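You operate a simulated robot arm through the tools that you are given. There is no shell and no other tool. Be economical: measure what you need, move in short steps, check, and stop when the job is done.

Carry out the task below with a simulated robot arm. There is one attempt and no reset: what you move stays moved.

## Task
Measure the shaft in the caliper and put it in the blue tray with its matching bush.
Fine: open the caliper wide again; the other bushes stay.

The check looks at the end state, three seconds after you hand in, the way a careful person would. Anything else that was tipped, shoved, dropped, spilled or broken makes it a failure.

## Robot
A 6-joint arm with a two-finger parallel gripper, fixed in place. Base frame: the origin is at the foot of the arm, x ahead of it, y to its left, z up; the work surface is at about z = 0. Readings come in m, degrees, newtons and seconds.
With the tool pointing down near the work surface it reaches from about 0.14 to 0.58 m from the base axis. Its first joint turns from -66.0 to 66.0 degrees. Payload 2.1 kg.
The TCP is the grasp point between the finger pads, 0.03 m short of the fingertips. In the tool frame z runs along the fingers and y along their closing line. The gripper opens to 0.094 m. The fingers are 0.028 m wide and 0.01 m thick; the gripper's body (0.05 by 0.096 m) begins 0.055 m behind the TCP.
Orientation is that of the tool frame in the base frame, as a unit quaternion [w, x, y, z]. With the fingers straight down and closing along the base's y, the tool's x points along the base's -x, its y along +y and its z along -z.

## Interface
- The arm moves only by the tool nudge_tool. Its arguments are lists of equal length, an entry for each row: "angular": the turn, a rotation vector about the tool's x, y, z in degrees, a list of three; "translation": the shift along the tool's x, y, z in m, a list of three; "fingers": the finger opening in m, from 0 to 0.094. In form: {"angular": [[rx, ry, rz], ...], "translation": [[tx, ty, tz], ...], "fingers": [fingers, ...]}. A call has 1 to 8 rows; each row is the pose to reach, as a shift and turn from the pose commanded when the call began, along the tool's axes at that moment. A row lasts 0.2 s, in which the tool goes at most 0.05 m and 8.6 degrees; a call with a longer step from one row to the next is refused whole, and so is a gripper value outside its range. Where a pose cannot be reached the arm comes as near as it can. A force on the tool above 70 N (or 10 N above the force at the start of the call, whichever is more), or a blocked arm, ends the call early, and 0.2 s more pass. The fingers move at their own pace (about 0.072 m/s each) and stop on an object; they squeeze with about 20 N. The grip force told is the motor's: it shows also when the fingers shut on nothing. Time passes only in rows, and 0.2 s behind the last, so rows that repeat a pose let the fingers close. The reply holds the time, the measured pose of the TCP, the force on the tool along the base axes, the opening and the grip force, in the units named above and with some noise.
- Cameras (640 x 400 px; columns grow to the right, rows downward): "scene" is fixed at [0.0565, -0.3716, 0.4903]; the picture's right is [0.76, -0.66, 0.00], its down [-0.34, -0.39, -0.85] and it looks along [0.56, 0.65, -0.52] (base axes); focal length 224 px, centre (320, 200). "wrist" rides on the gripper at [0.076, 0.014, -0.103] in the tool frame; the picture's right is [-0.18, 0.98, 0.00], its down [-0.75, -0.14, -0.64] and it looks along [-0.63, -0.12, 0.77] (tool axes); focal length 243 px, centre (320, 200). There is no depth. A picture from a camera that has moved, and an enlarged one, comes with that camera's place and axes in the base frame and with its lens.
- capture(camera): a new picture of that camera. The clock stands still meanwhile.
- zoom(camera, box): a new picture of the part [left, top, right, bottom] of that camera's present view, enlarged. The clock stands still meanwhile.
- close_job(): hands the job in; it is judged then, once.

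Work in short steps. Places have to be worked out from the pictures, the camera data and where the tool is seen: move nearer, look again, correct. Check each grasp and each placing, and mend what went wrong. You have 120 turns and 84 pictures in all, those below and enlarged ones among them. Open the gripper and draw the arm clear of the work before you hand the job in, unless the task says otherwise; then end with one line.

The tools are called after ">>>" as a command line: name --argument value ..., lists and objects as JSON in quotes. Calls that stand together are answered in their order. nudge_tool: Moves the arm, as the interface text tells. Its arguments: {"type":"object","properties":{"angular":{"type":"array"},"translation":{"type":"array"},"fingers":{"type":"array"}},"required":["angular","translation","fingers"]} The other tools are called the same way: capture (camera) takes a picture; zoom (camera, box) takes an enlarged picture of a part of a camera's view; close_job () hands the job in.

At the start:

```text
t: 0.0
tool_pos: [0.2738, -0.0705, 0.371]
tcp_rot: [0.001, 0.0, 1.0, 0.001]
contact_force: [0.1, -0.2, 0.0]
width: 0.0935
grasp_force: 0.1
```

scene: 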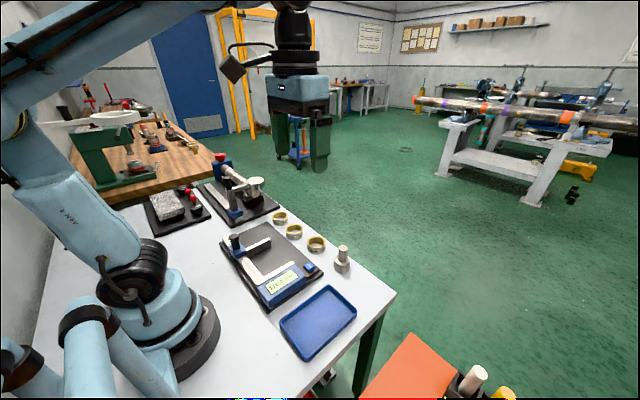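
wrist: 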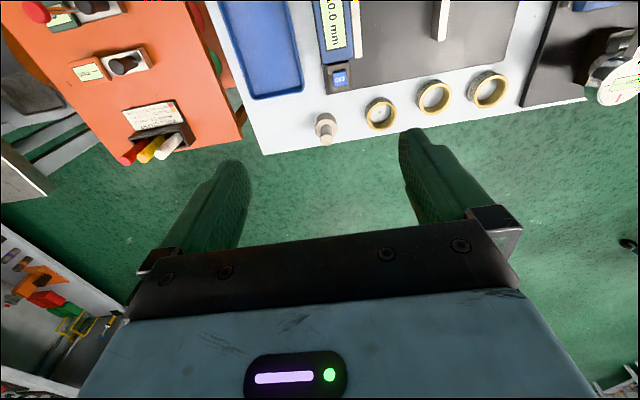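

The shaft seems to stand near the table's front edge beside three bushes; the caliper has a display. I take enlarged views first.

>>> zoom --camera "scene" --box '[200, 170, 400, 370]'

>>> zoom --camera "wrist" --box '[200, 0, 540, 170]'

```text
2.00 times, centred on (300, 270) of scene
camera zoom: at [0.0565, -0.3716, 0.4903], right [0.76, -0.66, 0.0], down [-0.34, -0.39, -0.85], along [0.56, 0.65, -0.52], focal length 449 px, centre (360, 60)
```

zoom: 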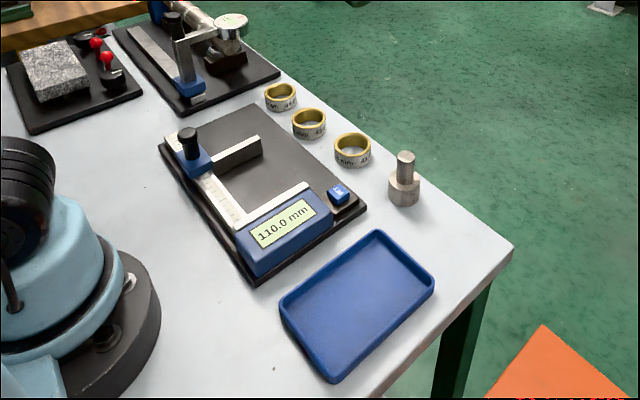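

```text
1.88 times, centred on (370, 85) of wrist
camera zoom: at [0.1972, -0.0579, 0.473], right [0.18, 0.98, 0.0], down [0.75, -0.14, 0.64], along [0.63, -0.12, -0.77], focal length 457 px, centre (226, 416)
```

zoom: 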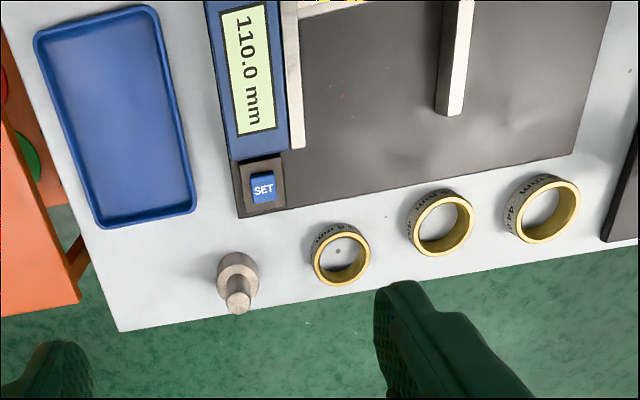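

Shaft near (0.39, -0.083), bushes near x 0.385 at y 0.03, 0.12, 0.22, tray near (0.25, -0.16). I zoom to read the bush labels and see the caliper.

>>> zoom --camera "scene" --box '[265, 205, 355, 275]'

>>> zoom --camera "scene" --box '[210, 220, 330, 320]'

>>> zoom --camera "wrist" --box '[340, 60, 530, 160]'

```text
5.71 times, centred on (310, 240) of scene
camera zoom: at [0.0565, -0.3716, 0.4903], right [0.76, -0.66, 0.0], down [-0.34, -0.39, -0.85], along [0.56, 0.65, -0.52], focal length 1282 px, centre (377, -29)
```

zoom: 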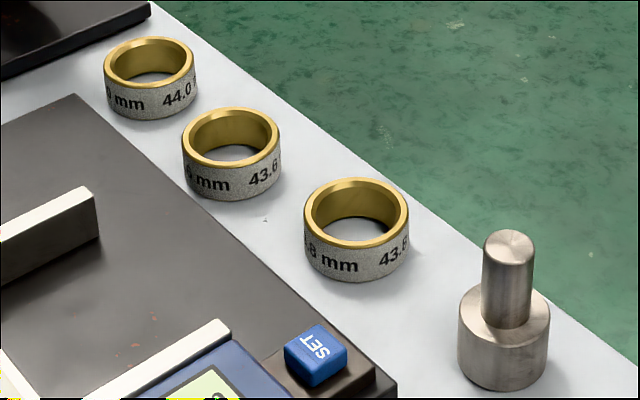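

```text
4.00 times, centred on (270, 270) of scene
camera zoom: at [0.0565, -0.3716, 0.4903], right [0.76, -0.66, 0.0], down [-0.34, -0.39, -0.85], along [0.56, 0.65, -0.52], focal length 897 px, centre (520, -80)
```

zoom: 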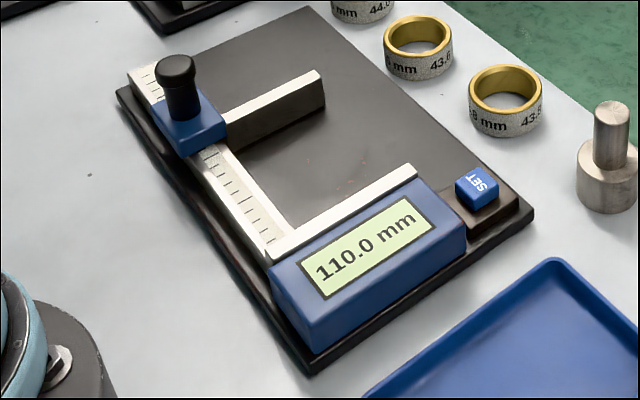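

```text
3.37 times, centred on (435, 110) of wrist
camera zoom: at [0.1972, -0.0579, 0.473], right [0.18, 0.98, 0.0], down [0.75, -0.14, 0.64], along [0.63, -0.12, -0.77], focal length 817 px, centre (-67, 503)
```

zoom: 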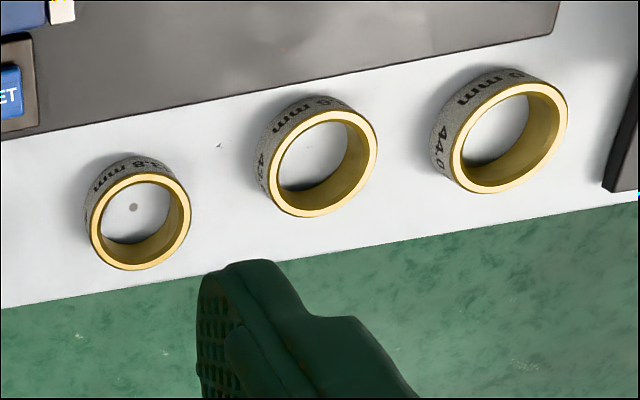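

The bores are 43.8, 43.6 and 44.0, nearest first, and the shaft's wide part is about 44 mm. I move over the caliper for an overhead look.

>>> nudge_tool --angular '[[0, 0, 0], [0, 0, 0], [0, 0, 0], [0, 0, 0]]' --translation '[[0.02, 0.035, 0.0], [0.04, 0.07, 0.0], [0.06, 0.105, 0.01], [0.074, 0.13, 0.02]]' --fingers '[0.094, 0.094, 0.094, 0.094]'

>>> capture --camera "wrist"

```text
t: 1.0
tool_pos: [0.2001, 0.061, 0.3486]
tcp_rot: [0.0, 0.0, 1.0, 0.0]
contact_force: [-0.9, -0.2, -0.6]
width: 0.0943
grasp_force: 0.2
```

```text
76 pictures are left
camera wrist: at [0.1243, 0.0734, 0.4508], right [0.18, 0.98, 0.0], down [0.75, -0.14, 0.64], along [0.63, -0.12, -0.77], focal length 243 px, centre (320, 200)
```

wrist: 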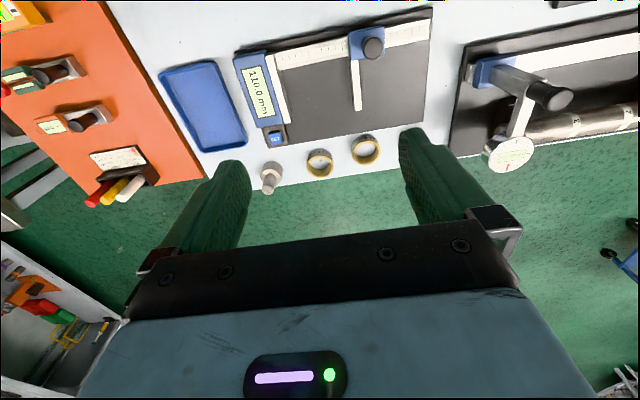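

The knob of the slider appears near (0.184, 0.128), top around z 0.09. I will check the caliper's zero first, so I go above the knob.

>>> nudge_tool --angular '[[0, 0, 0], [0, 0, 0], [0, 0, 0], [0, 0, 0]]' --translation '[[0.005, 0.016, 0.04], [0.01, 0.033, 0.08], [0.014, 0.05, 0.12], [0.017, 0.067, 0.165]]' --fingers '[0.08, 0.07, 0.06, 0.06]'

>>> capture --camera "wrist"

>>> zoom --camera "scene" --box '[190, 140, 350, 240]'

```text
t: 2.0
tool_pos: [0.1837, 0.1245, 0.1852]
tcp_rot: [0.0, 0.001, 1.0, 0.001]
contact_force: [-0.3, 0.8, 0.0]
width: 0.06
grasp_force: 0.0
```

```text
75 pictures are left
camera wrist: at [0.1082, 0.1374, 0.2873], right [0.18, 0.98, 0.0], down [0.75, -0.14, 0.64], along [0.63, -0.12, -0.77], focal length 243 px, centre (320, 200)
```

wrist: 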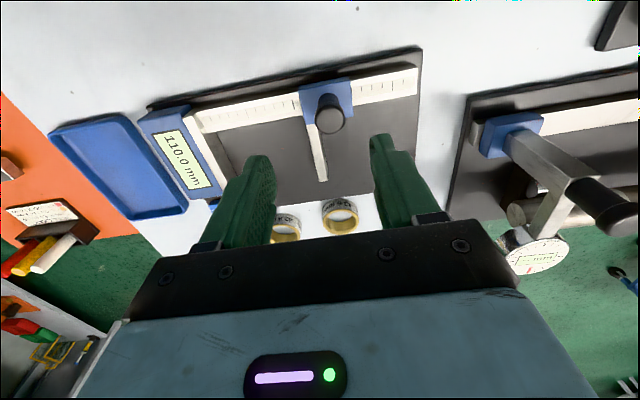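

```text
4.00 times, centred on (270, 190) of scene
camera zoom: at [0.0565, -0.3716, 0.4903], right [0.76, -0.66, 0.0], down [-0.34, -0.39, -0.85], along [0.56, 0.65, -0.52], focal length 897 px, centre (520, 240)
```

zoom: 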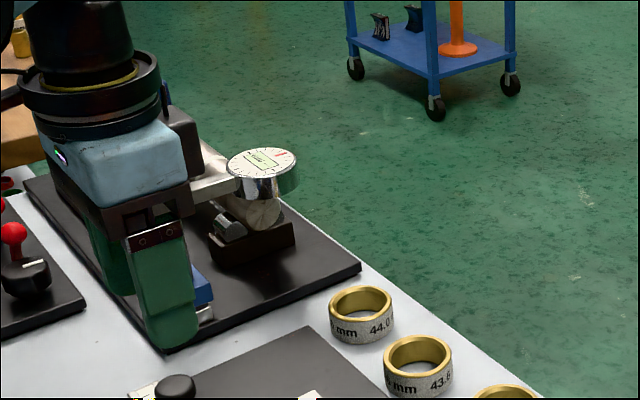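

The knob's centre works out to about (0.182, 0.131), 21 mm across. I descend with the fingers around it to TCP z 0.085.

>>> nudge_tool --angular '[[0, 0, 0], [0, 0, 0], [0, 0, 0], [0, 0, 0]]' --translation '[[0.002, 0.0065, 0.03], [0.002, 0.0065, 0.06], [0.002, 0.0065, 0.09], [0.002, 0.0065, 0.1]]' --fingers '[0.06, 0.06, 0.06, 0.06]'

>>> capture --camera "wrist"

>>> zoom --camera "scene" --box '[190, 180, 350, 280]'

```text
t: 3.0
tool_pos: [0.1819, 0.1312, 0.0847]
tcp_rot: [0.001, 0.0, 1.0, 0.001]
contact_force: [0.0, 0.2, -0.2]
width: 0.06
grasp_force: 0.1
```

```text
73 pictures are left
camera wrist: at [0.1057, 0.1456, 0.1871], right [0.18, 0.98, 0.0], down [0.75, -0.14, 0.64], along [0.63, -0.12, -0.77], focal length 243 px, centre (320, 200)
```

wrist: 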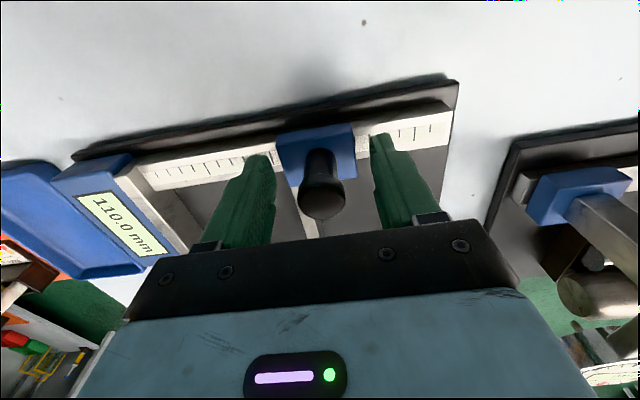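

```text
4.00 times, centred on (270, 230) of scene
camera zoom: at [0.0565, -0.3716, 0.4903], right [0.76, -0.66, 0.0], down [-0.34, -0.39, -0.85], along [0.56, 0.65, -0.52], focal length 897 px, centre (520, 80)
```

zoom: 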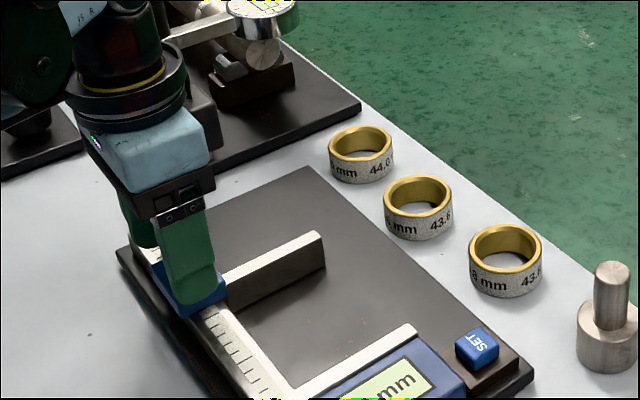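

The knob is centred between the fingers at TCP depth. I close on it.

>>> nudge_tool --angular '[[0, 0, 0], [0, 0, 0], [0, 0, 0]]' --translation '[[0, 0, 0], [0, 0, 0], [0, 0, 0]]' --fingers '[0.015, 0.015, 0.015]'

```text
t: 3.8
tool_pos: [0.1821, 0.1317, 0.0847]
tcp_rot: [0.001, 0.0, 1.0, 0.0]
contact_force: [5.0, -1.2, -0.2]
width: 0.0275
grasp_force: 20.0
```

Knob held (27.5 mm). I slide it toward the fixed jaw by 0.10 m.

>>> nudge_tool --angular '[[0, 0, 0], [0, 0, 0], [0, 0, 0], [0, 0, 0], [0, 0, 0], [0, 0, 0], [0, 0, 0]]' --translation '[[0, -0.01, 0], [0, -0.025, 0], [0, -0.04, 0], [0, -0.055, 0], [0, -0.07, 0], [0, -0.085, 0], [0, -0.1, 0]]' --fingers '[0.015, 0.015, 0.015, 0.015, 0.015, 0.015, 0.015]'

>>> zoom --camera "scene" --box '[210, 220, 330, 320]'

```text
t: 5.4
tool_pos: [0.1817, 0.0338, 0.0859]
tcp_rot: [0.004, 0.0, 1.0, 0.0]
contact_force: [25.6, -1.4, -9.7]
width: 0.0276
grasp_force: 20.4
```

```text
4.00 times, centred on (270, 270) of scene
camera zoom: at [0.0565, -0.3716, 0.4903], right [0.76, -0.66, 0.0], down [-0.34, -0.39, -0.85], along [0.56, 0.65, -0.52], focal length 897 px, centre (520, -80)
```

zoom: 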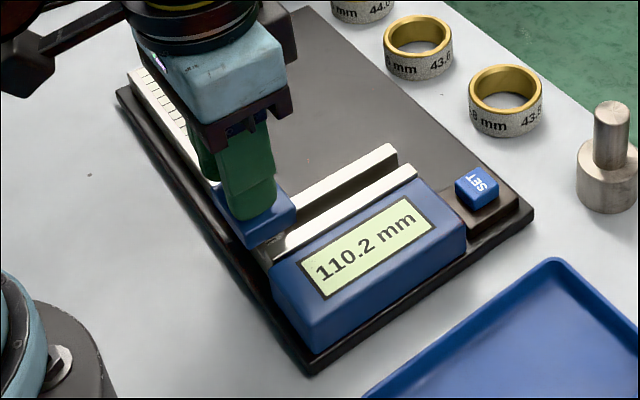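

The display still says 110.2 though the jaws are about 12 mm apart, so it may lag or hold. I ease the sideways force by 1 mm in x and wait.

>>> nudge_tool --angular '[[0, 0, 0], [0, 0, 0], [0, 0, 0]]' --translation '[[-0.001, 0, 0], [-0.001, 0, 0], [-0.001, 0, 0]]' --fingers '[0.015, 0.015, 0.015]'

>>> zoom --camera "scene" --box '[210, 220, 330, 320]'

```text
t: 6.2
tool_pos: [0.1809, 0.033, 0.0873]
tcp_rot: [0.002, 0.0, 1.0, 0.001]
contact_force: [15.2, 1.3, -0.4]
width: 0.0279
grasp_force: 20.0
```

```text
4.00 times, centred on (270, 270) of scene
camera zoom: at [0.0565, -0.3716, 0.4903], right [0.76, -0.66, 0.0], down [-0.34, -0.39, -0.85], along [0.56, 0.65, -0.52], focal length 897 px, centre (520, -80)
```

zoom: 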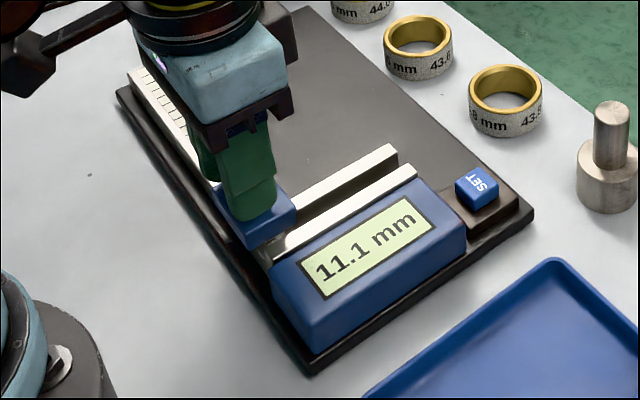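

The display updates when still and now reads 11.1. I close the rest, watching force, to check the zero.

>>> nudge_tool --angular '[[0, 0, 0], [0, 0, 0], [0, 0, 0], [0, 0, 0], [0, 0, 0]]' --translation '[[0.001, -0.004, 0], [0.001, -0.008, 0], [0.001, -0.0125, 0], [0.001, -0.0125, 0], [0.001, -0.0125, 0]]' --fingers '[0.015, 0.015, 0.015, 0.015, 0.015]'

>>> zoom --camera "scene" --box '[210, 220, 330, 320]'

```text
t: 7.4
tool_pos: [0.1805, 0.0229, 0.0856]
tcp_rot: [0.003, -0.001, 1.0, 0.005]
contact_force: [16.3, 28.9, 16.5]
width: 0.0278
grasp_force: 19.6
```

```text
4.00 times, centred on (270, 270) of scene
camera zoom: at [0.0565, -0.3716, 0.4903], right [0.76, -0.66, 0.0], down [-0.34, -0.39, -0.85], along [0.56, 0.65, -0.52], focal length 897 px, centre (520, -80)
```

zoom: 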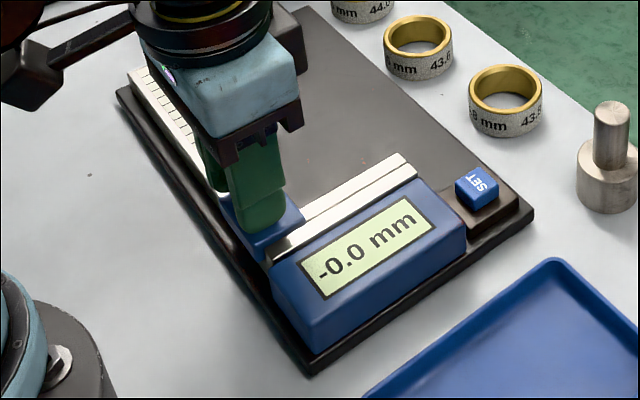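

Zero is true (-0.0 when shut). I open it wide again.

>>> nudge_tool --angular '[[0, 0, 0], [0, 0, 0], [0, 0, 0], [0, 0, 0], [0, 0, 0], [0, 0, 0], [0, 0, 0], [0, 0, 0]]' --translation '[[0, 0.006, 0], [0, 0.02, 0], [0, 0.04, 0], [0, 0.06, 0], [0, 0.08, 0], [0, 0.1, 0], [0, 0.1125, 0], [0, 0.1125, 0]]' --fingers '[0.015, 0.015, 0.015, 0.015, 0.015, 0.015, 0.015, 0.015]'

>>> zoom --camera "scene" --box '[210, 220, 330, 320]'

```text
t: 9.2
tool_pos: [0.1829, 0.1339, 0.0856]
tcp_rot: [0.002, -0.001, 1.0, 0.0]
contact_force: [8.6, 0.5, -12.8]
width: 0.0275
grasp_force: 19.6
```

```text
4.00 times, centred on (270, 270) of scene
camera zoom: at [0.0565, -0.3716, 0.4903], right [0.76, -0.66, 0.0], down [-0.34, -0.39, -0.85], along [0.56, 0.64, -0.52], focal length 897 px, centre (520, -80)
```

zoom: 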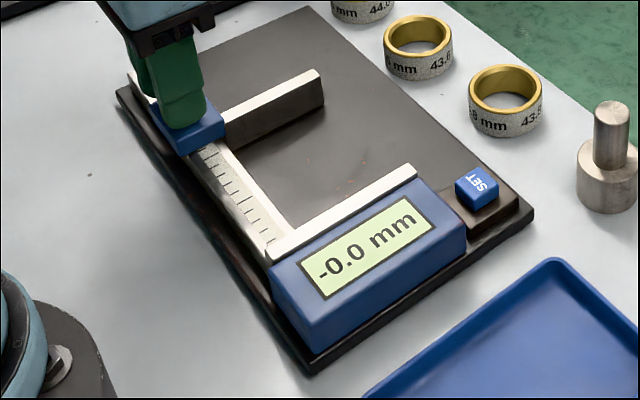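

Jaws look wide open again. I release the knob, rise, and head above the shaft.

>>> nudge_tool --angular '[[0, 0, 0], [0, 0, 0], [0, 0, 0], [0, 0, 0], [0, 0, 0]]' --translation '[[0, 0, 0], [0, 0, 0], [0, 0, -0.03], [0, 0, -0.07], [0, 0, -0.115]]' --fingers '[0.05, 0.06, 0.06, 0.06, 0.06]'

>>> nudge_tool --angular '[[0, 0, 0], [0, 0, 0], [0, 0, 0], [0, 0, 0], [0, 0, 0], [0, 0, 0], [0, 0, 0]]' --translation '[[-0.03, -0.03, 0], [-0.06, -0.06, 0], [-0.09, -0.09, 0], [-0.12, -0.12, 0], [-0.15, -0.15, 0], [-0.18, -0.185, 0], [-0.207, -0.213, 0]]' --fingers '[0.06, 0.06, 0.06, 0.06, 0.06, 0.06, 0.06]'

>>> capture --camera "wrist"

>>> zoom --camera "scene" --box '[210, 180, 370, 280]'

```text
t: 10.4
tool_pos: [0.18, 0.133, 0.2023]
tcp_rot: [0.001, 0.0, 1.0, 0.0]
contact_force: [0.5, 0.2, -0.2]
width: 0.0598
grasp_force: 0.1
```

```text
t: 12.0
tool_pos: [0.3857, -0.078, 0.1993]
tcp_rot: [0.001, -0.001, 1.0, 0.0]
contact_force: [-0.4, 0.5, 0.2]
width: 0.0603
grasp_force: 0.0
```

```text
67 pictures are left
camera wrist: at [0.3099, -0.0643, 0.3016], right [0.18, 0.98, 0.0], down [0.75, -0.14, 0.64], along [0.63, -0.12, -0.77], focal length 243 px, centre (320, 200)
```

wrist: 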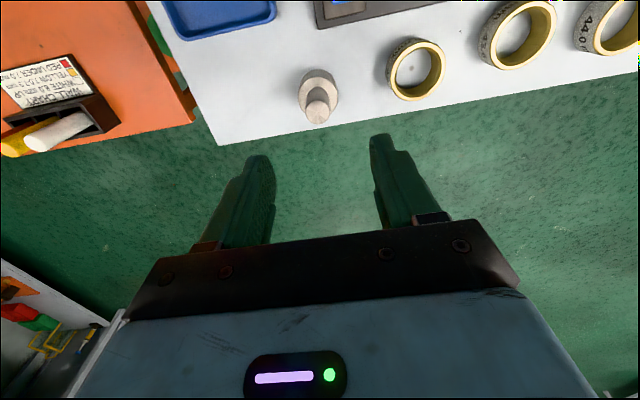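

```text
4.00 times, centred on (290, 230) of scene
camera zoom: at [0.0565, -0.3716, 0.4903], right [0.76, -0.66, 0.0], down [-0.34, -0.39, -0.85], along [0.56, 0.65, -0.52], focal length 897 px, centre (440, 80)
```

zoom: 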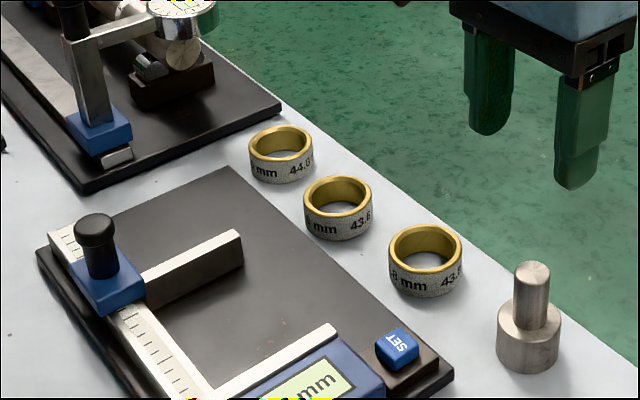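

Stem axis works out at about (0.389, -0.082), 22 mm across, top z 0.076. I descend to TCP z 0.072 with the fingers around the stem.

>>> nudge_tool --angular '[[0, 0, 0], [0, 0, 0], [0, 0, 0], [0, 0, 0]]' --translation '[[-0.003, -0.004, 0.03], [-0.003, -0.004, 0.07], [-0.003, -0.004, 0.11], [-0.003, -0.004, 0.127]]' --fingers '[0.06, 0.06, 0.06, 0.06]'

>>> capture --camera "wrist"

>>> zoom --camera "scene" --box '[270, 200, 430, 300]'

```text
t: 13.0
tool_pos: [0.3911, -0.0831, 0.0744]
tcp_rot: [0.0, 0.0, 1.0, 0.0]
contact_force: [0.3, 0.9, -0.4]
width: 0.06
grasp_force: 0.2
```

```text
65 pictures are left
camera wrist: at [0.3148, -0.0714, 0.1761], right [0.18, 0.98, 0.0], down [0.75, -0.14, 0.64], along [0.63, -0.12, -0.77], focal length 243 px, centre (320, 200)
```

wrist: 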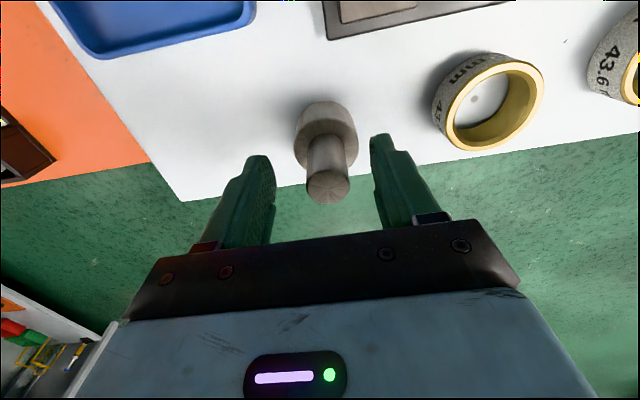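

```text
4.00 times, centred on (350, 250) of scene
camera zoom: at [0.0565, -0.3716, 0.4903], right [0.76, -0.66, 0.0], down [-0.34, -0.39, -0.85], along [0.56, 0.65, -0.52], focal length 897 px, centre (200, 0)
```

zoom: 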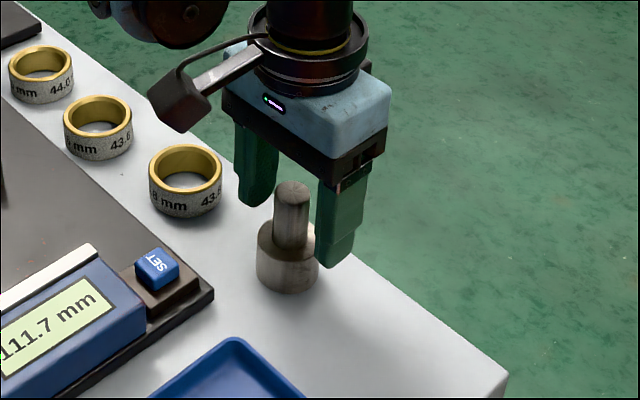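

The stem top is about 4 mm to the +y side of centre. I correct, lower 3 mm and close.

>>> nudge_tool --angular '[[0, 0, 0], [0, 0, 0], [0, 0, 0], [0, 0, 0], [0, 0, 0]]' --translation '[[0, 0.004, 0.003], [0, 0.004, 0.003], [0, 0.004, 0.003], [0, 0.004, 0.003], [0, 0.004, 0.003]]' --fingers '[0.06, 0.012, 0.012, 0.012, 0.012]'

>>> capture --camera "wrist"

```text
t: 14.2
tool_pos: [0.3921, -0.079, 0.0711]
tcp_rot: [0.0, 0.0, 1.0, 0.0]
contact_force: [-0.5, -1.1, 0.5]
width: 0.0235
grasp_force: 20.0
```

```text
63 pictures are left
camera wrist: at [0.315, -0.0666, 0.1739], right [0.18, 0.98, 0.0], down [0.75, -0.14, 0.64], along [0.63, -0.12, -0.77], focal length 243 px, centre (320, 200)
```

wrist: 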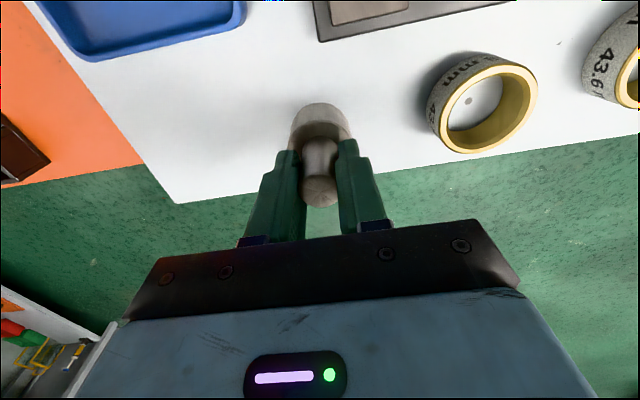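

The stem is held (23.5 mm). I lift 0.10 m and carry it over the gap between the jaws, about (0.25, 0.048).

>>> nudge_tool --angular '[[0, 0, 0], [0, 0, 0], [0, 0, 0], [0, 0, 0]]' --translation '[[0, 0, -0.015], [0, 0, -0.04], [0, 0, -0.07], [0, 0, -0.1]]' --fingers '[0.012, 0.012, 0.012, 0.012]'

>>> nudge_tool --angular '[[0, 0, 0], [0, 0, 0], [0, 0, 0], [0, 0, 0], [0, 0, 0], [0, 0, 0]]' --translation '[[0.02, 0.018, 0], [0.048, 0.042, 0], [0.076, 0.068, 0], [0.104, 0.094, 0], [0.13, 0.118, 0], [0.142, 0.127, 0]]' --fingers '[0.012, 0.012, 0.012, 0.012, 0.012, 0.012]'

>>> capture --camera "wrist"

>>> zoom --camera "scene" --box '[200, 180, 360, 320]'

```text
t: 15.2
tool_pos: [0.3911, -0.0812, 0.171]
tcp_rot: [0.001, 0.001, 1.0, 0.001]
contact_force: [0.0, -0.4, 0.3]
width: 0.0119
grasp_force: 0.0
```

```text
t: 16.6
tool_pos: [0.2503, 0.0478, 0.1697]
tcp_rot: [0.0, 0.0, 1.0, 0.001]
contact_force: [0.6, 0.5, 0.2]
width: 0.012
grasp_force: 0.0
```

```text
62 pictures are left
camera wrist: at [0.1741, 0.0609, 0.2719], right [0.18, 0.98, 0.0], down [0.75, -0.14, 0.64], along [0.63, -0.12, -0.77], focal length 243 px, centre (320, 200)
```

wrist: 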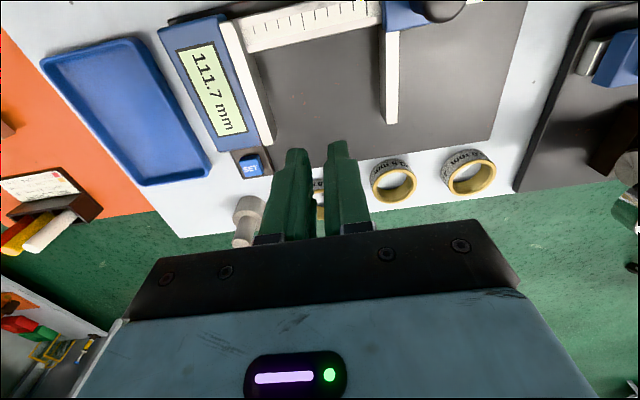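

```text
2.86 times, centred on (280, 250) of scene
camera zoom: at [0.0565, -0.3716, 0.4903], right [0.76, -0.66, 0.0], down [-0.34, -0.39, -0.85], along [0.56, 0.65, -0.52], focal length 641 px, centre (434, 57)
```

zoom: 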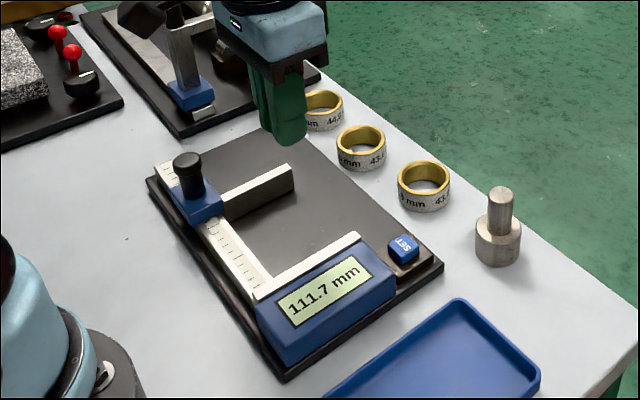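

The fingers shut past the stem as it lifted: the shaft slipped out and still stands in its place. I look at it enlarged.

>>> zoom --camera "scene" --box '[305, 220, 375, 280]'

>>> zoom --camera "wrist" --box '[150, 0, 410, 160]'

```text
6.67 times, centred on (340, 250) of scene
camera zoom: at [0.0565, -0.3716, 0.4903], right [0.76, -0.66, 0.0], down [-0.34, -0.39, -0.85], along [0.56, 0.65, -0.52], focal length 1496 px, centre (187, -133)
```

zoom: 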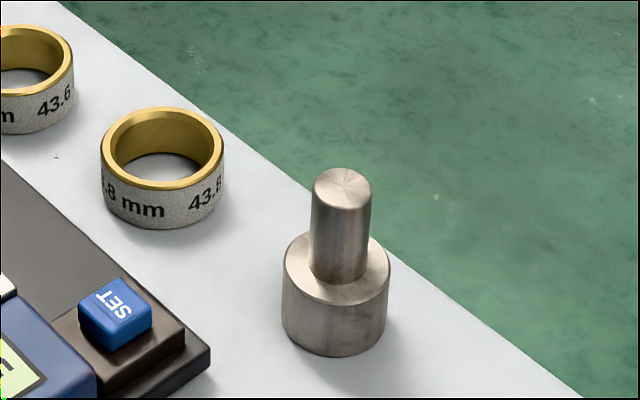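

```text
2.46 times, centred on (280, 80) of wrist
camera zoom: at [0.1741, 0.0609, 0.2719], right [0.18, 0.98, 0.0], down [0.75, -0.14, 0.64], along [0.63, -0.12, -0.77], focal length 597 px, centre (418, 495)
```

zoom: 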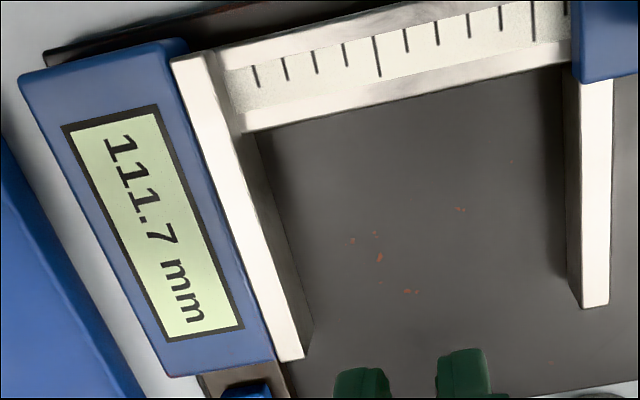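

The shaft is unmoved. I return above it, open, to try a lower grip and a slower lift.

>>> nudge_tool --angular '[[0, 0, 0], [0, 0, 0], [0, 0, 0], [0, 0, 0], [0, 0, 0], [0, 0, 0]]' --translation '[[-0.025, -0.023, 0], [-0.05, -0.046, 0], [-0.08, -0.072, 0], [-0.11, -0.1, 0], [-0.135, -0.123, 0], [-0.139, -0.127, 0]]' --fingers '[0.06, 0.06, 0.06, 0.06, 0.06, 0.06]'

>>> nudge_tool --angular '[[0, 0, 0], [0, 0, 0], [0, 0, 0], [0, 0, 0], [0, 0, 0]]' --translation '[[0, 0, 0.03], [0, 0, 0.06], [0, 0, 0.09], [0, 0, 0.098], [0, 0, 0.102]]' --fingers '[0.06, 0.06, 0.06, 0.06, 0.06]'

>>> capture --camera "wrist"

>>> zoom --camera "scene" --box '[300, 200, 380, 280]'

```text
t: 18.0
tool_pos: [0.3874, -0.0808, 0.1709]
tcp_rot: [0.001, 0.001, 1.0, 0.001]
contact_force: [0.0, -0.2, -0.2]
width: 0.0601
grasp_force: 0.1
```

```text
t: 19.2
tool_pos: [0.3894, -0.0814, 0.0686]
tcp_rot: [0.002, 0.001, 1.0, 0.001]
contact_force: [1.1, -0.3, 0.6]
width: 0.0599
grasp_force: 0.0
```

```text
58 pictures are left
camera wrist: at [0.3119, -0.0674, 0.1713], right [0.18, 0.98, 0.0], down [0.75, -0.14, 0.64], along [0.63, -0.12, -0.77], focal length 243 px, centre (320, 200)
```

wrist: 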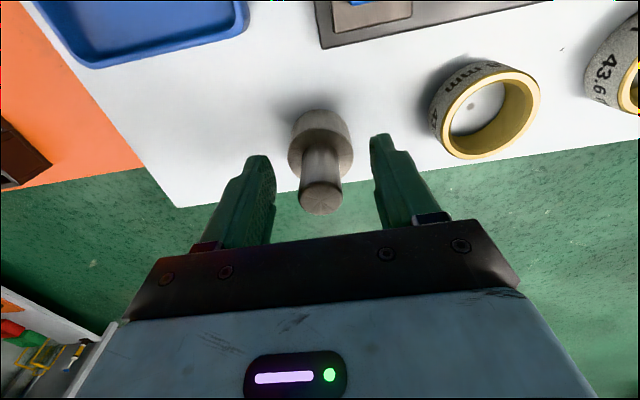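

```text
5.00 times, centred on (340, 240) of scene
camera zoom: at [0.0565, -0.3716, 0.4903], right [0.76, -0.66, 0.0], down [-0.34, -0.39, -0.85], along [0.56, 0.65, -0.52], focal length 1122 px, centre (220, 0)
```

zoom: 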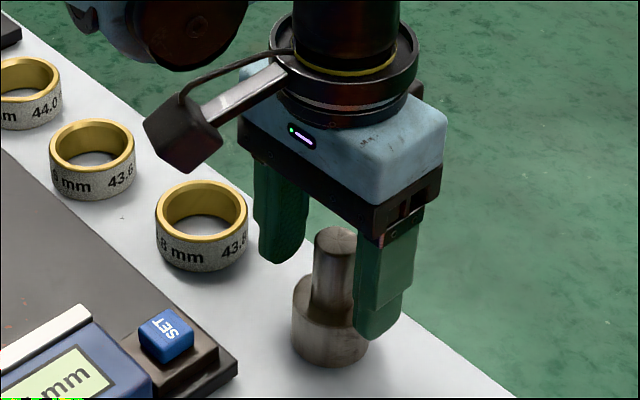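

The stem is centred and the tips are a few mm above the wide shoulder (z 0.035). I close, wait, then lift 15 mm slowly.

>>> nudge_tool --angular '[[0, 0, 0], [0, 0, 0], [0, 0, 0], [0, 0, 0], [0, 0, 0]]' --translation '[[0, 0, 0], [0, 0, 0], [0, 0, 0], [0, 0, 0], [0, 0, 0]]' --fingers '[0.0, 0.0, 0.0, 0.0, 0.0]'

>>> nudge_tool --angular '[[0, 0, 0], [0, 0, 0], [0, 0, 0], [0, 0, 0], [0, 0, 0], [0, 0, 0]]' --translation '[[0, 0, -0.0015], [0, 0, -0.004], [0, 0, -0.007], [0, 0, -0.01], [0, 0, -0.013], [0, 0, -0.015]]' --fingers '[0.0, 0.0, 0.0, 0.0, 0.0, 0.0]'

>>> zoom --camera "scene" --box '[300, 200, 380, 280]'

```text
t: 20.4
tool_pos: [0.3873, -0.08, 0.0685]
tcp_rot: [0.001, 0.0, 1.0, 0.001]
contact_force: [-0.3, 0.0, 0.9]
width: 0.0248
grasp_force: 20.1
```

```text
t: 21.8
tool_pos: [0.3864, -0.0804, 0.0846]
tcp_rot: [0.001, 0.0, 1.0, 0.001]
contact_force: [-0.1, -0.6, -3.7]
width: 0.0251
grasp_force: 20.0
```

```text
5.00 times, centred on (340, 240) of scene
camera zoom: at [0.0565, -0.3716, 0.4903], right [0.76, -0.66, 0.0], down [-0.34, -0.39, -0.85], along [0.56, 0.65, -0.52], focal length 1122 px, centre (220, 0)
```

zoom: 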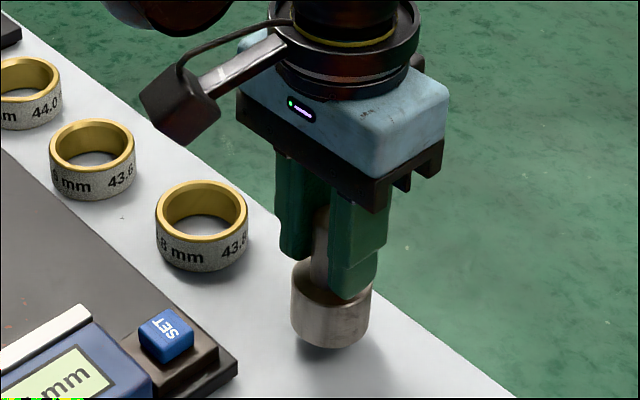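

It holds now (25.1 mm, about 3.7 N weight). I lift on gently by another 55 mm.

>>> nudge_tool --angular '[[0, 0, 0], [0, 0, 0], [0, 0, 0], [0, 0, 0], [0, 0, 0], [0, 0, 0], [0, 0, 0], [0, 0, 0]]' --translation '[[0, 0, -0.003], [0, 0, -0.01], [0, 0, -0.018], [0, 0, -0.026], [0, 0, -0.034], [0, 0, -0.042], [0, 0, -0.05], [0, 0, -0.055]]' --fingers '[0, 0, 0, 0, 0, 0, 0, 0]'

>>> nudge_tool --angular '[[0, 0, 0], [0, 0, 0], [0, 0, 0], [0, 0, 0], [0, 0, 0], [0, 0, 0], [0, 0, 0], [0, 0, 0]]' --translation '[[0.004, 0.004, 0], [0.014, 0.014, 0], [0.026, 0.026, 0], [0.038, 0.038, 0], [0.05, 0.05, 0], [0.06, 0.062, 0], [0.066, 0.072, 0], [0.068, 0.076, 0]]' --fingers '[0, 0, 0, 0, 0, 0, 0, 0]'

```text
t: 23.6
tool_pos: [0.3877, -0.0807, 0.1395]
tcp_rot: [0.001, 0.0, 1.0, 0.001]
contact_force: [-0.5, -0.5, -3.0]
width: 0.0249
grasp_force: 20.1
```

```text
t: 25.4
tool_pos: [0.3216, -0.0044, 0.1395]
tcp_rot: [0.002, 0.0, 1.0, 0.001]
contact_force: [-0.3, 0.0, -4.2]
width: 0.0249
grasp_force: 20.0
```

Still held. I carry on to (0.25, 0.048).

>>> nudge_tool --angular '[[0, 0, 0], [0, 0, 0], [0, 0, 0], [0, 0, 0], [0, 0, 0], [0, 0, 0], [0, 0, 0]]' --translation '[[0.004, 0.004, 0], [0.016, 0.014, 0], [0.03, 0.025, 0], [0.044, 0.036, 0], [0.058, 0.044, 0], [0.068, 0.05, 0], [0.072, 0.052, 0]]' --fingers '[0, 0, 0, 0, 0, 0, 0]'

>>> capture --camera "wrist"

>>> zoom --camera "scene" --box '[200, 200, 344, 290]'

```text
t: 27.0
tool_pos: [0.2476, 0.0496, 0.1395]
tcp_rot: [0.0, 0.0, 1.0, 0.001]
contact_force: [-0.5, 0.8, -4.2]
width: 0.0249
grasp_force: 20.0
```

```text
55 pictures are left
camera wrist: at [0.1717, 0.0619, 0.2415], right [0.18, 0.98, 0.0], down [0.75, -0.14, 0.64], along [0.63, -0.12, -0.77], focal length 243 px, centre (320, 200)
```

wrist: 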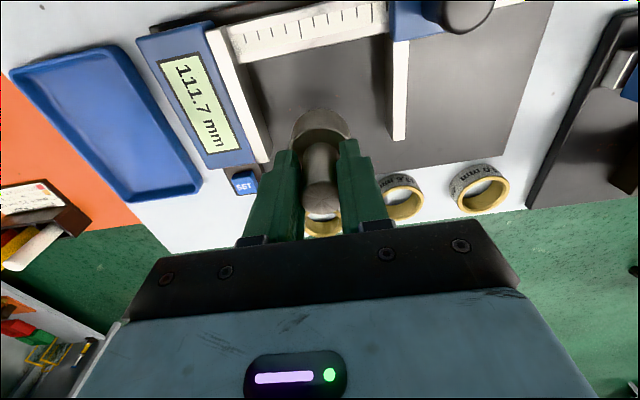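

```text
4.44 times, centred on (272, 245) of scene
camera zoom: at [0.0565, -0.3716, 0.4903], right [0.76, -0.66, 0.0], down [-0.34, -0.39, -0.85], along [0.56, 0.65, -0.52], focal length 997 px, centre (533, 0)
```

zoom: 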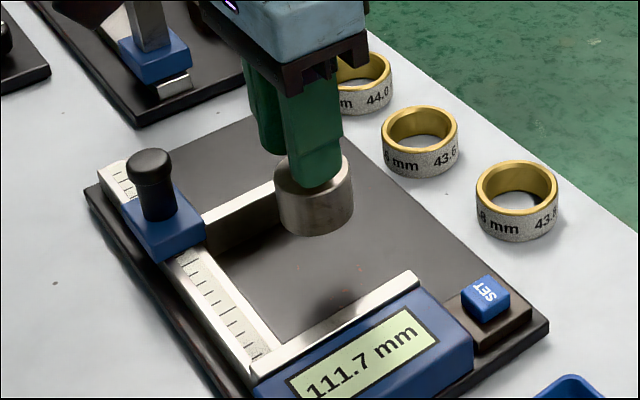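

The shaft hangs midway between the jaws (inner faces near y -0.009 and 0.11, tips at x 0.279). I lower it 50 mm.

>>> nudge_tool --angular '[[0, 0, 0], [0, 0, 0], [0, 0, 0], [0, 0, 0], [0, 0, 0], [0, 0, 0], [0, 0, 0]]' --translation '[[0, 0, 0.003], [0, 0, 0.011], [0, 0, 0.021], [0, 0, 0.031], [0, 0, 0.041], [0, 0, 0.048], [0, 0, 0.05]]' --fingers '[0, 0, 0, 0, 0, 0, 0]'

>>> zoom --camera "scene" --box '[200, 200, 344, 290]'

```text
t: 28.6
tool_pos: [0.2465, 0.047, 0.0892]
tcp_rot: [0.001, 0.0, 1.0, 0.001]
contact_force: [-0.5, -0.5, -3.8]
width: 0.0234
grasp_force: 20.2
```

```text
4.44 times, centred on (272, 245) of scene
camera zoom: at [0.0565, -0.3716, 0.4903], right [0.76, -0.66, 0.0], down [-0.34, -0.39, -0.85], along [0.56, 0.65, -0.52], focal length 997 px, centre (533, 0)
```

zoom: 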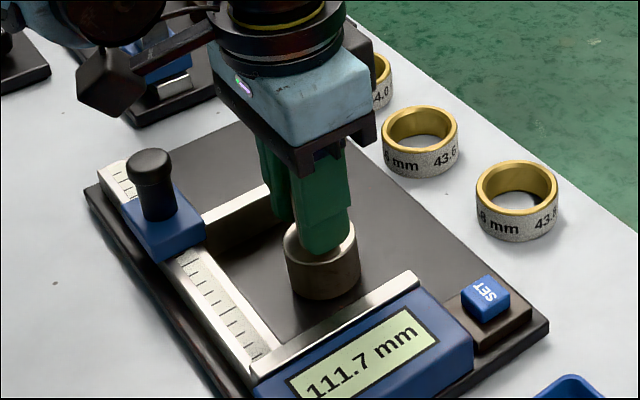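

Near the plate; the grip width is drifting a bit so I lower promptly by 2 mm steps.

>>> nudge_tool --angular '[[0, 0, 0], [0, 0, 0], [0, 0, 0], [0, 0, 0]]' --translation '[[0, 0, 0.002], [0, 0, 0.004], [0, 0, 0.006], [0, 0, 0.006]]' --fingers '[0, 0, 0, 0]'

```text
t: 29.6
tool_pos: [0.2481, 0.048, 0.0819]
tcp_rot: [0.002, 0.0, 1.0, -0.001]
contact_force: [4.3, -1.6, 12.8]
width: 0.0237
grasp_force: 20.3
```

It rests on the plate (upward force 13 N). I ease up 1 mm and release.

>>> nudge_tool --angular '[[0, 0, 0], [0, 0, 0], [0, 0, 0]]' --translation '[[0, 0, -0.0015], [0, 0, -0.0015], [0, 0, -0.0015]]' --fingers '[0, 0.03, 0.05]'

>>> nudge_tool --angular '[[0, 0, 0], [0, 0, 0], [0, 0, 0], [0, 0, 0]]' --translation '[[0, 0, -0.02], [0, 0, -0.05], [0, 0, -0.09], [0, 0, -0.12]]' --fingers '[0.06, 0.06, 0.06, 0.06]'

>>> capture --camera "wrist"

>>> zoom --camera "scene" --box '[200, 200, 344, 290]'

```text
t: 30.4
tool_pos: [0.2484, 0.0489, 0.0847]
tcp_rot: [0.001, 0.0, 1.0, 0.001]
contact_force: [1.0, -0.2, -1.2]
width: 0.0499
grasp_force: 0.2
```

```text
t: 31.4
tool_pos: [0.2467, 0.0472, 0.2057]
tcp_rot: [0.001, 0.0, 1.0, 0.001]
contact_force: [-0.2, -0.1, -0.1]
width: 0.0601
grasp_force: 0.1
```

```text
52 pictures are left
camera wrist: at [0.1706, 0.0597, 0.3072], right [0.18, 0.98, 0.0], down [0.75, -0.14, 0.64], along [0.63, -0.12, -0.77], focal length 243 px, centre (320, 200)
```

wrist: 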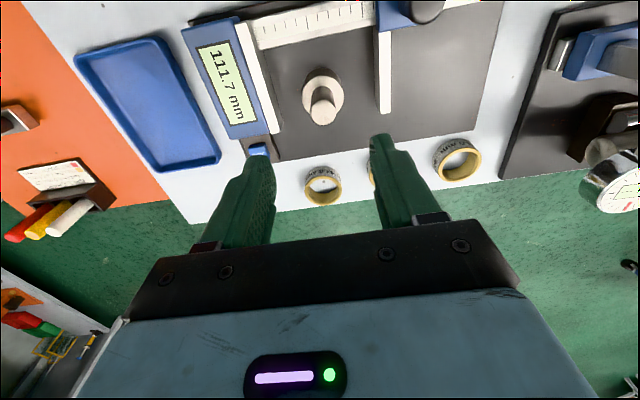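

```text
4.44 times, centred on (272, 245) of scene
camera zoom: at [0.0565, -0.3716, 0.4903], right [0.76, -0.66, 0.0], down [-0.34, -0.39, -0.85], along [0.56, 0.65, -0.52], focal length 997 px, centre (533, 0)
```

zoom: 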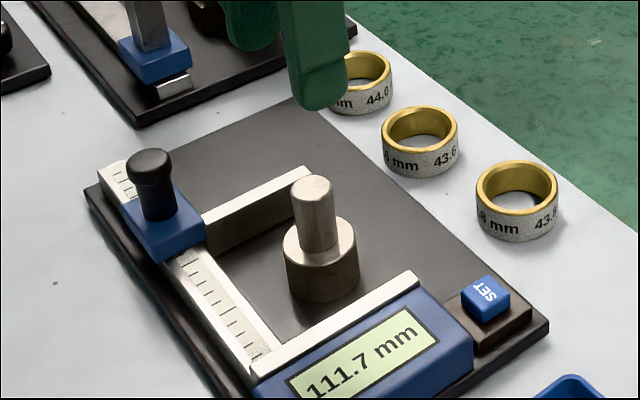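

The shaft stands upright between the jaws. I go back to the knob at (0.182, 0.133).

>>> nudge_tool --angular '[[0, 0, 0], [0, 0, 0], [0, 0, 0], [0, 0, 0], [0, 0, 0], [0, 0, 0], [0, 0, 0]]' --translation '[[0.02, 0.028, 0], [0.04, 0.056, 0], [0.0645, 0.086, 0], [0.0645, 0.086, 0.04], [0.0645, 0.086, 0.08], [0.0645, 0.086, 0.11], [0.0645, 0.086, 0.12]]' --fingers '[0.06, 0.06, 0.06, 0.06, 0.06, 0.06, 0.06]'

>>> capture --camera "wrist"

```text
t: 33.0
tool_pos: [0.1843, 0.1314, 0.0857]
tcp_rot: [0.001, 0.0, 1.0, 0.0]
contact_force: [-0.7, -0.1, -0.6]
width: 0.0602
grasp_force: 0.1
```

```text
50 pictures are left
camera wrist: at [0.1071, 0.1456, 0.1885], right [0.18, 0.98, 0.0], down [0.75, -0.14, 0.64], along [0.63, -0.12, -0.77], focal length 243 px, centre (320, 200)
```

wrist: 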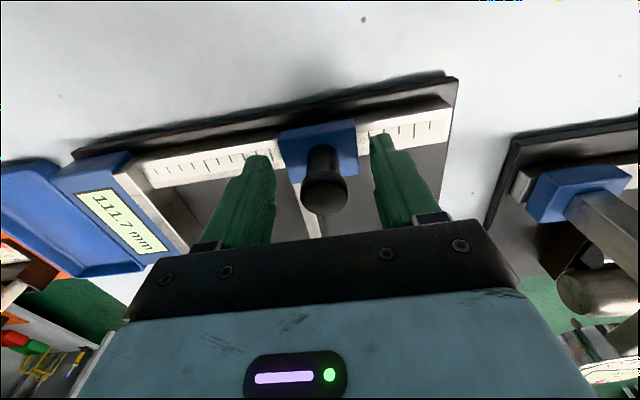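

Knob is between the fingers. I close on it and slide slowly toward the shaft, following the slight rail slant.

>>> nudge_tool --angular '[[0, 0, 0], [0, 0, 0], [0, 0, 0], [0, 0, 0]]' --translation '[[0, 0.002, 0], [0, 0.002, 0], [0, 0.002, 0], [0, 0.002, 0]]' --fingers '[0.01, 0.01, 0.01, 0.01]'

>>> nudge_tool --angular '[[0, 0, 0], [0, 0, 0], [0, 0, 0], [0, 0, 0], [0, 0, 0], [0, 0, 0], [0, 0, 0]]' --translation '[[0, -0.005, 0], [0.0002, -0.013, 0], [0.0004, -0.021, 0], [0.0006, -0.028, 0], [0.0008, -0.034, 0], [0.001, -0.04, 0], [0.001, -0.044, 0]]' --fingers '[0.01, 0.01, 0.01, 0.01, 0.01, 0.01, 0.01]'

>>> zoom --camera "scene" --box '[200, 200, 344, 290]'

```text
t: 34.0
tool_pos: [0.183, 0.1352, 0.0861]
tcp_rot: [0.001, 0.0, 1.0, 0.001]
contact_force: [5.3, 2.2, 0.0]
width: 0.027
grasp_force: 19.7
```

```text
t: 35.6
tool_pos: [0.1843, 0.0907, 0.0844]
tcp_rot: [0.002, 0.0, 1.0, 0.001]
contact_force: [14.3, 3.5, 16.5]
width: 0.0267
grasp_force: 20.0
```

```text
4.44 times, centred on (272, 245) of scene
camera zoom: at [0.0565, -0.3716, 0.4903], right [0.76, -0.66, 0.0], down [-0.34, -0.39, -0.85], along [0.56, 0.65, -0.52], focal length 997 px, centre (533, 0)
```

zoom: 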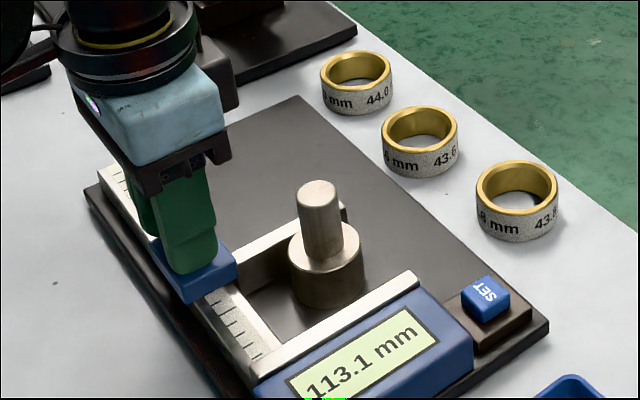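

Jaw is about at the shaft; some 25 mm more remains. I push on slowly.

>>> nudge_tool --angular '[[0, 0, 0], [0, 0, 0], [0, 0, 0], [0, 0, 0], [0, 0, 0], [0, 0, 0], [0, 0, 0], [0, 0, 0]]' --translation '[[0, -0.002, 0], [0, -0.005, 0], [0, -0.009, 0], [0, -0.013, 0], [0, -0.017, 0], [0, -0.021, 0], [0, -0.0235, 0], [0, -0.0235, 0]]' --fingers '[0.01, 0.01, 0.01, 0.01, 0.01, 0.01, 0.01, 0.01]'

>>> zoom --camera "scene" --box '[200, 200, 344, 290]'

```text
t: 37.4
tool_pos: [0.1828, 0.0688, 0.0835]
tcp_rot: [0.0, 0.0, 1.0, 0.001]
contact_force: [9.2, 3.2, 0.9]
width: 0.0273
grasp_force: 19.7
```

```text
4.44 times, centred on (272, 245) of scene
camera zoom: at [0.0565, -0.3716, 0.4903], right [0.76, -0.66, 0.0], down [-0.34, -0.39, -0.85], along [0.56, 0.65, -0.52], focal length 997 px, centre (533, 0)
```

zoom: 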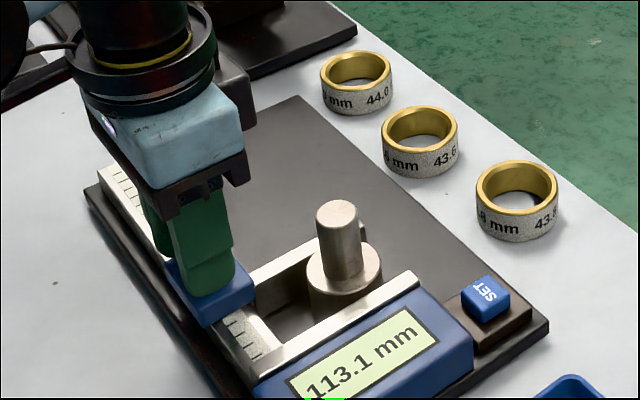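

Nearly closed (gap about 46 mm). I push a few mm more and let it settle.

>>> nudge_tool --angular '[[0, 0, 0], [0, 0, 0], [0, 0, 0], [0, 0, 0], [0, 0, 0], [0, 0, 0], [0, 0, 0]]' --translation '[[0, -0.001, 0], [0, -0.002, 0], [0, -0.003, 0], [0, -0.0035, 0], [0, -0.0035, 0], [0, -0.0035, 0], [0, -0.0035, 0]]' --fingers '[0.01, 0.01, 0.01, 0.01, 0.01, 0.01, 0.01]'

>>> zoom --camera "scene" --box '[200, 200, 344, 290]'

```text
t: 39.0
tool_pos: [0.1822, 0.0666, 0.0845]
tcp_rot: [0.001, 0.0, 1.0, 0.001]
contact_force: [6.9, 21.8, -0.4]
width: 0.0272
grasp_force: 19.3
```

```text
4.44 times, centred on (272, 245) of scene
camera zoom: at [0.0565, -0.3716, 0.4903], right [0.76, -0.66, 0.0], down [-0.34, -0.39, -0.85], along [0.56, 0.65, -0.52], focal length 997 px, centre (533, 0)
```

zoom: 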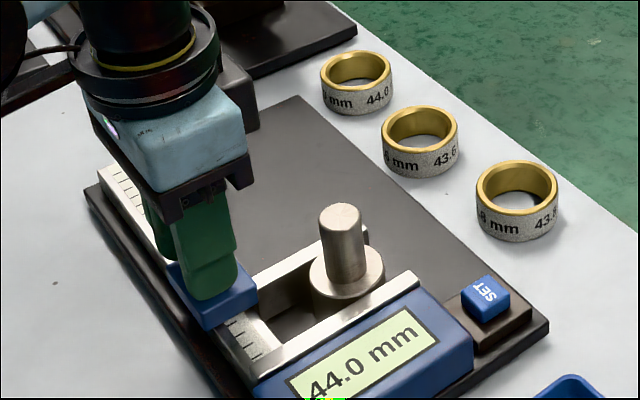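

The clamp force is 22 N and the display says 44.0. I press 1.5 mm more and read again to confirm it is seated.

>>> nudge_tool --angular '[[0, 0, 0], [0, 0, 0], [0, 0, 0], [0, 0, 0]]' --translation '[[0, -0.001, 0], [0, -0.0015, 0], [0, -0.0015, 0], [0, -0.0015, 0]]' --fingers '[0.01, 0.01, 0.01, 0.01]'

>>> zoom --camera "scene" --box '[255, 240, 319, 300]'

```text
t: 40.0
tool_pos: [0.1829, 0.0647, 0.0852]
tcp_rot: [0.003, -0.001, 1.0, 0.005]
contact_force: [12.7, 33.1, 2.0]
width: 0.0272
grasp_force: 20.0
```

```text
6.67 times, centred on (287, 270) of scene
camera zoom: at [0.0565, -0.3716, 0.4903], right [0.76, -0.66, 0.0], down [-0.34, -0.39, -0.85], along [0.56, 0.65, -0.52], focal length 1496 px, centre (540, -267)
```

zoom: 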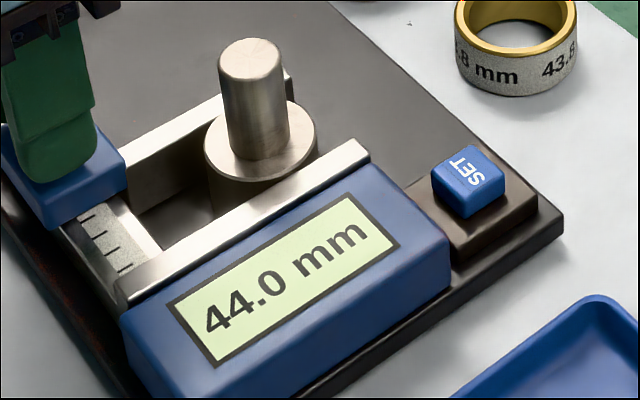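

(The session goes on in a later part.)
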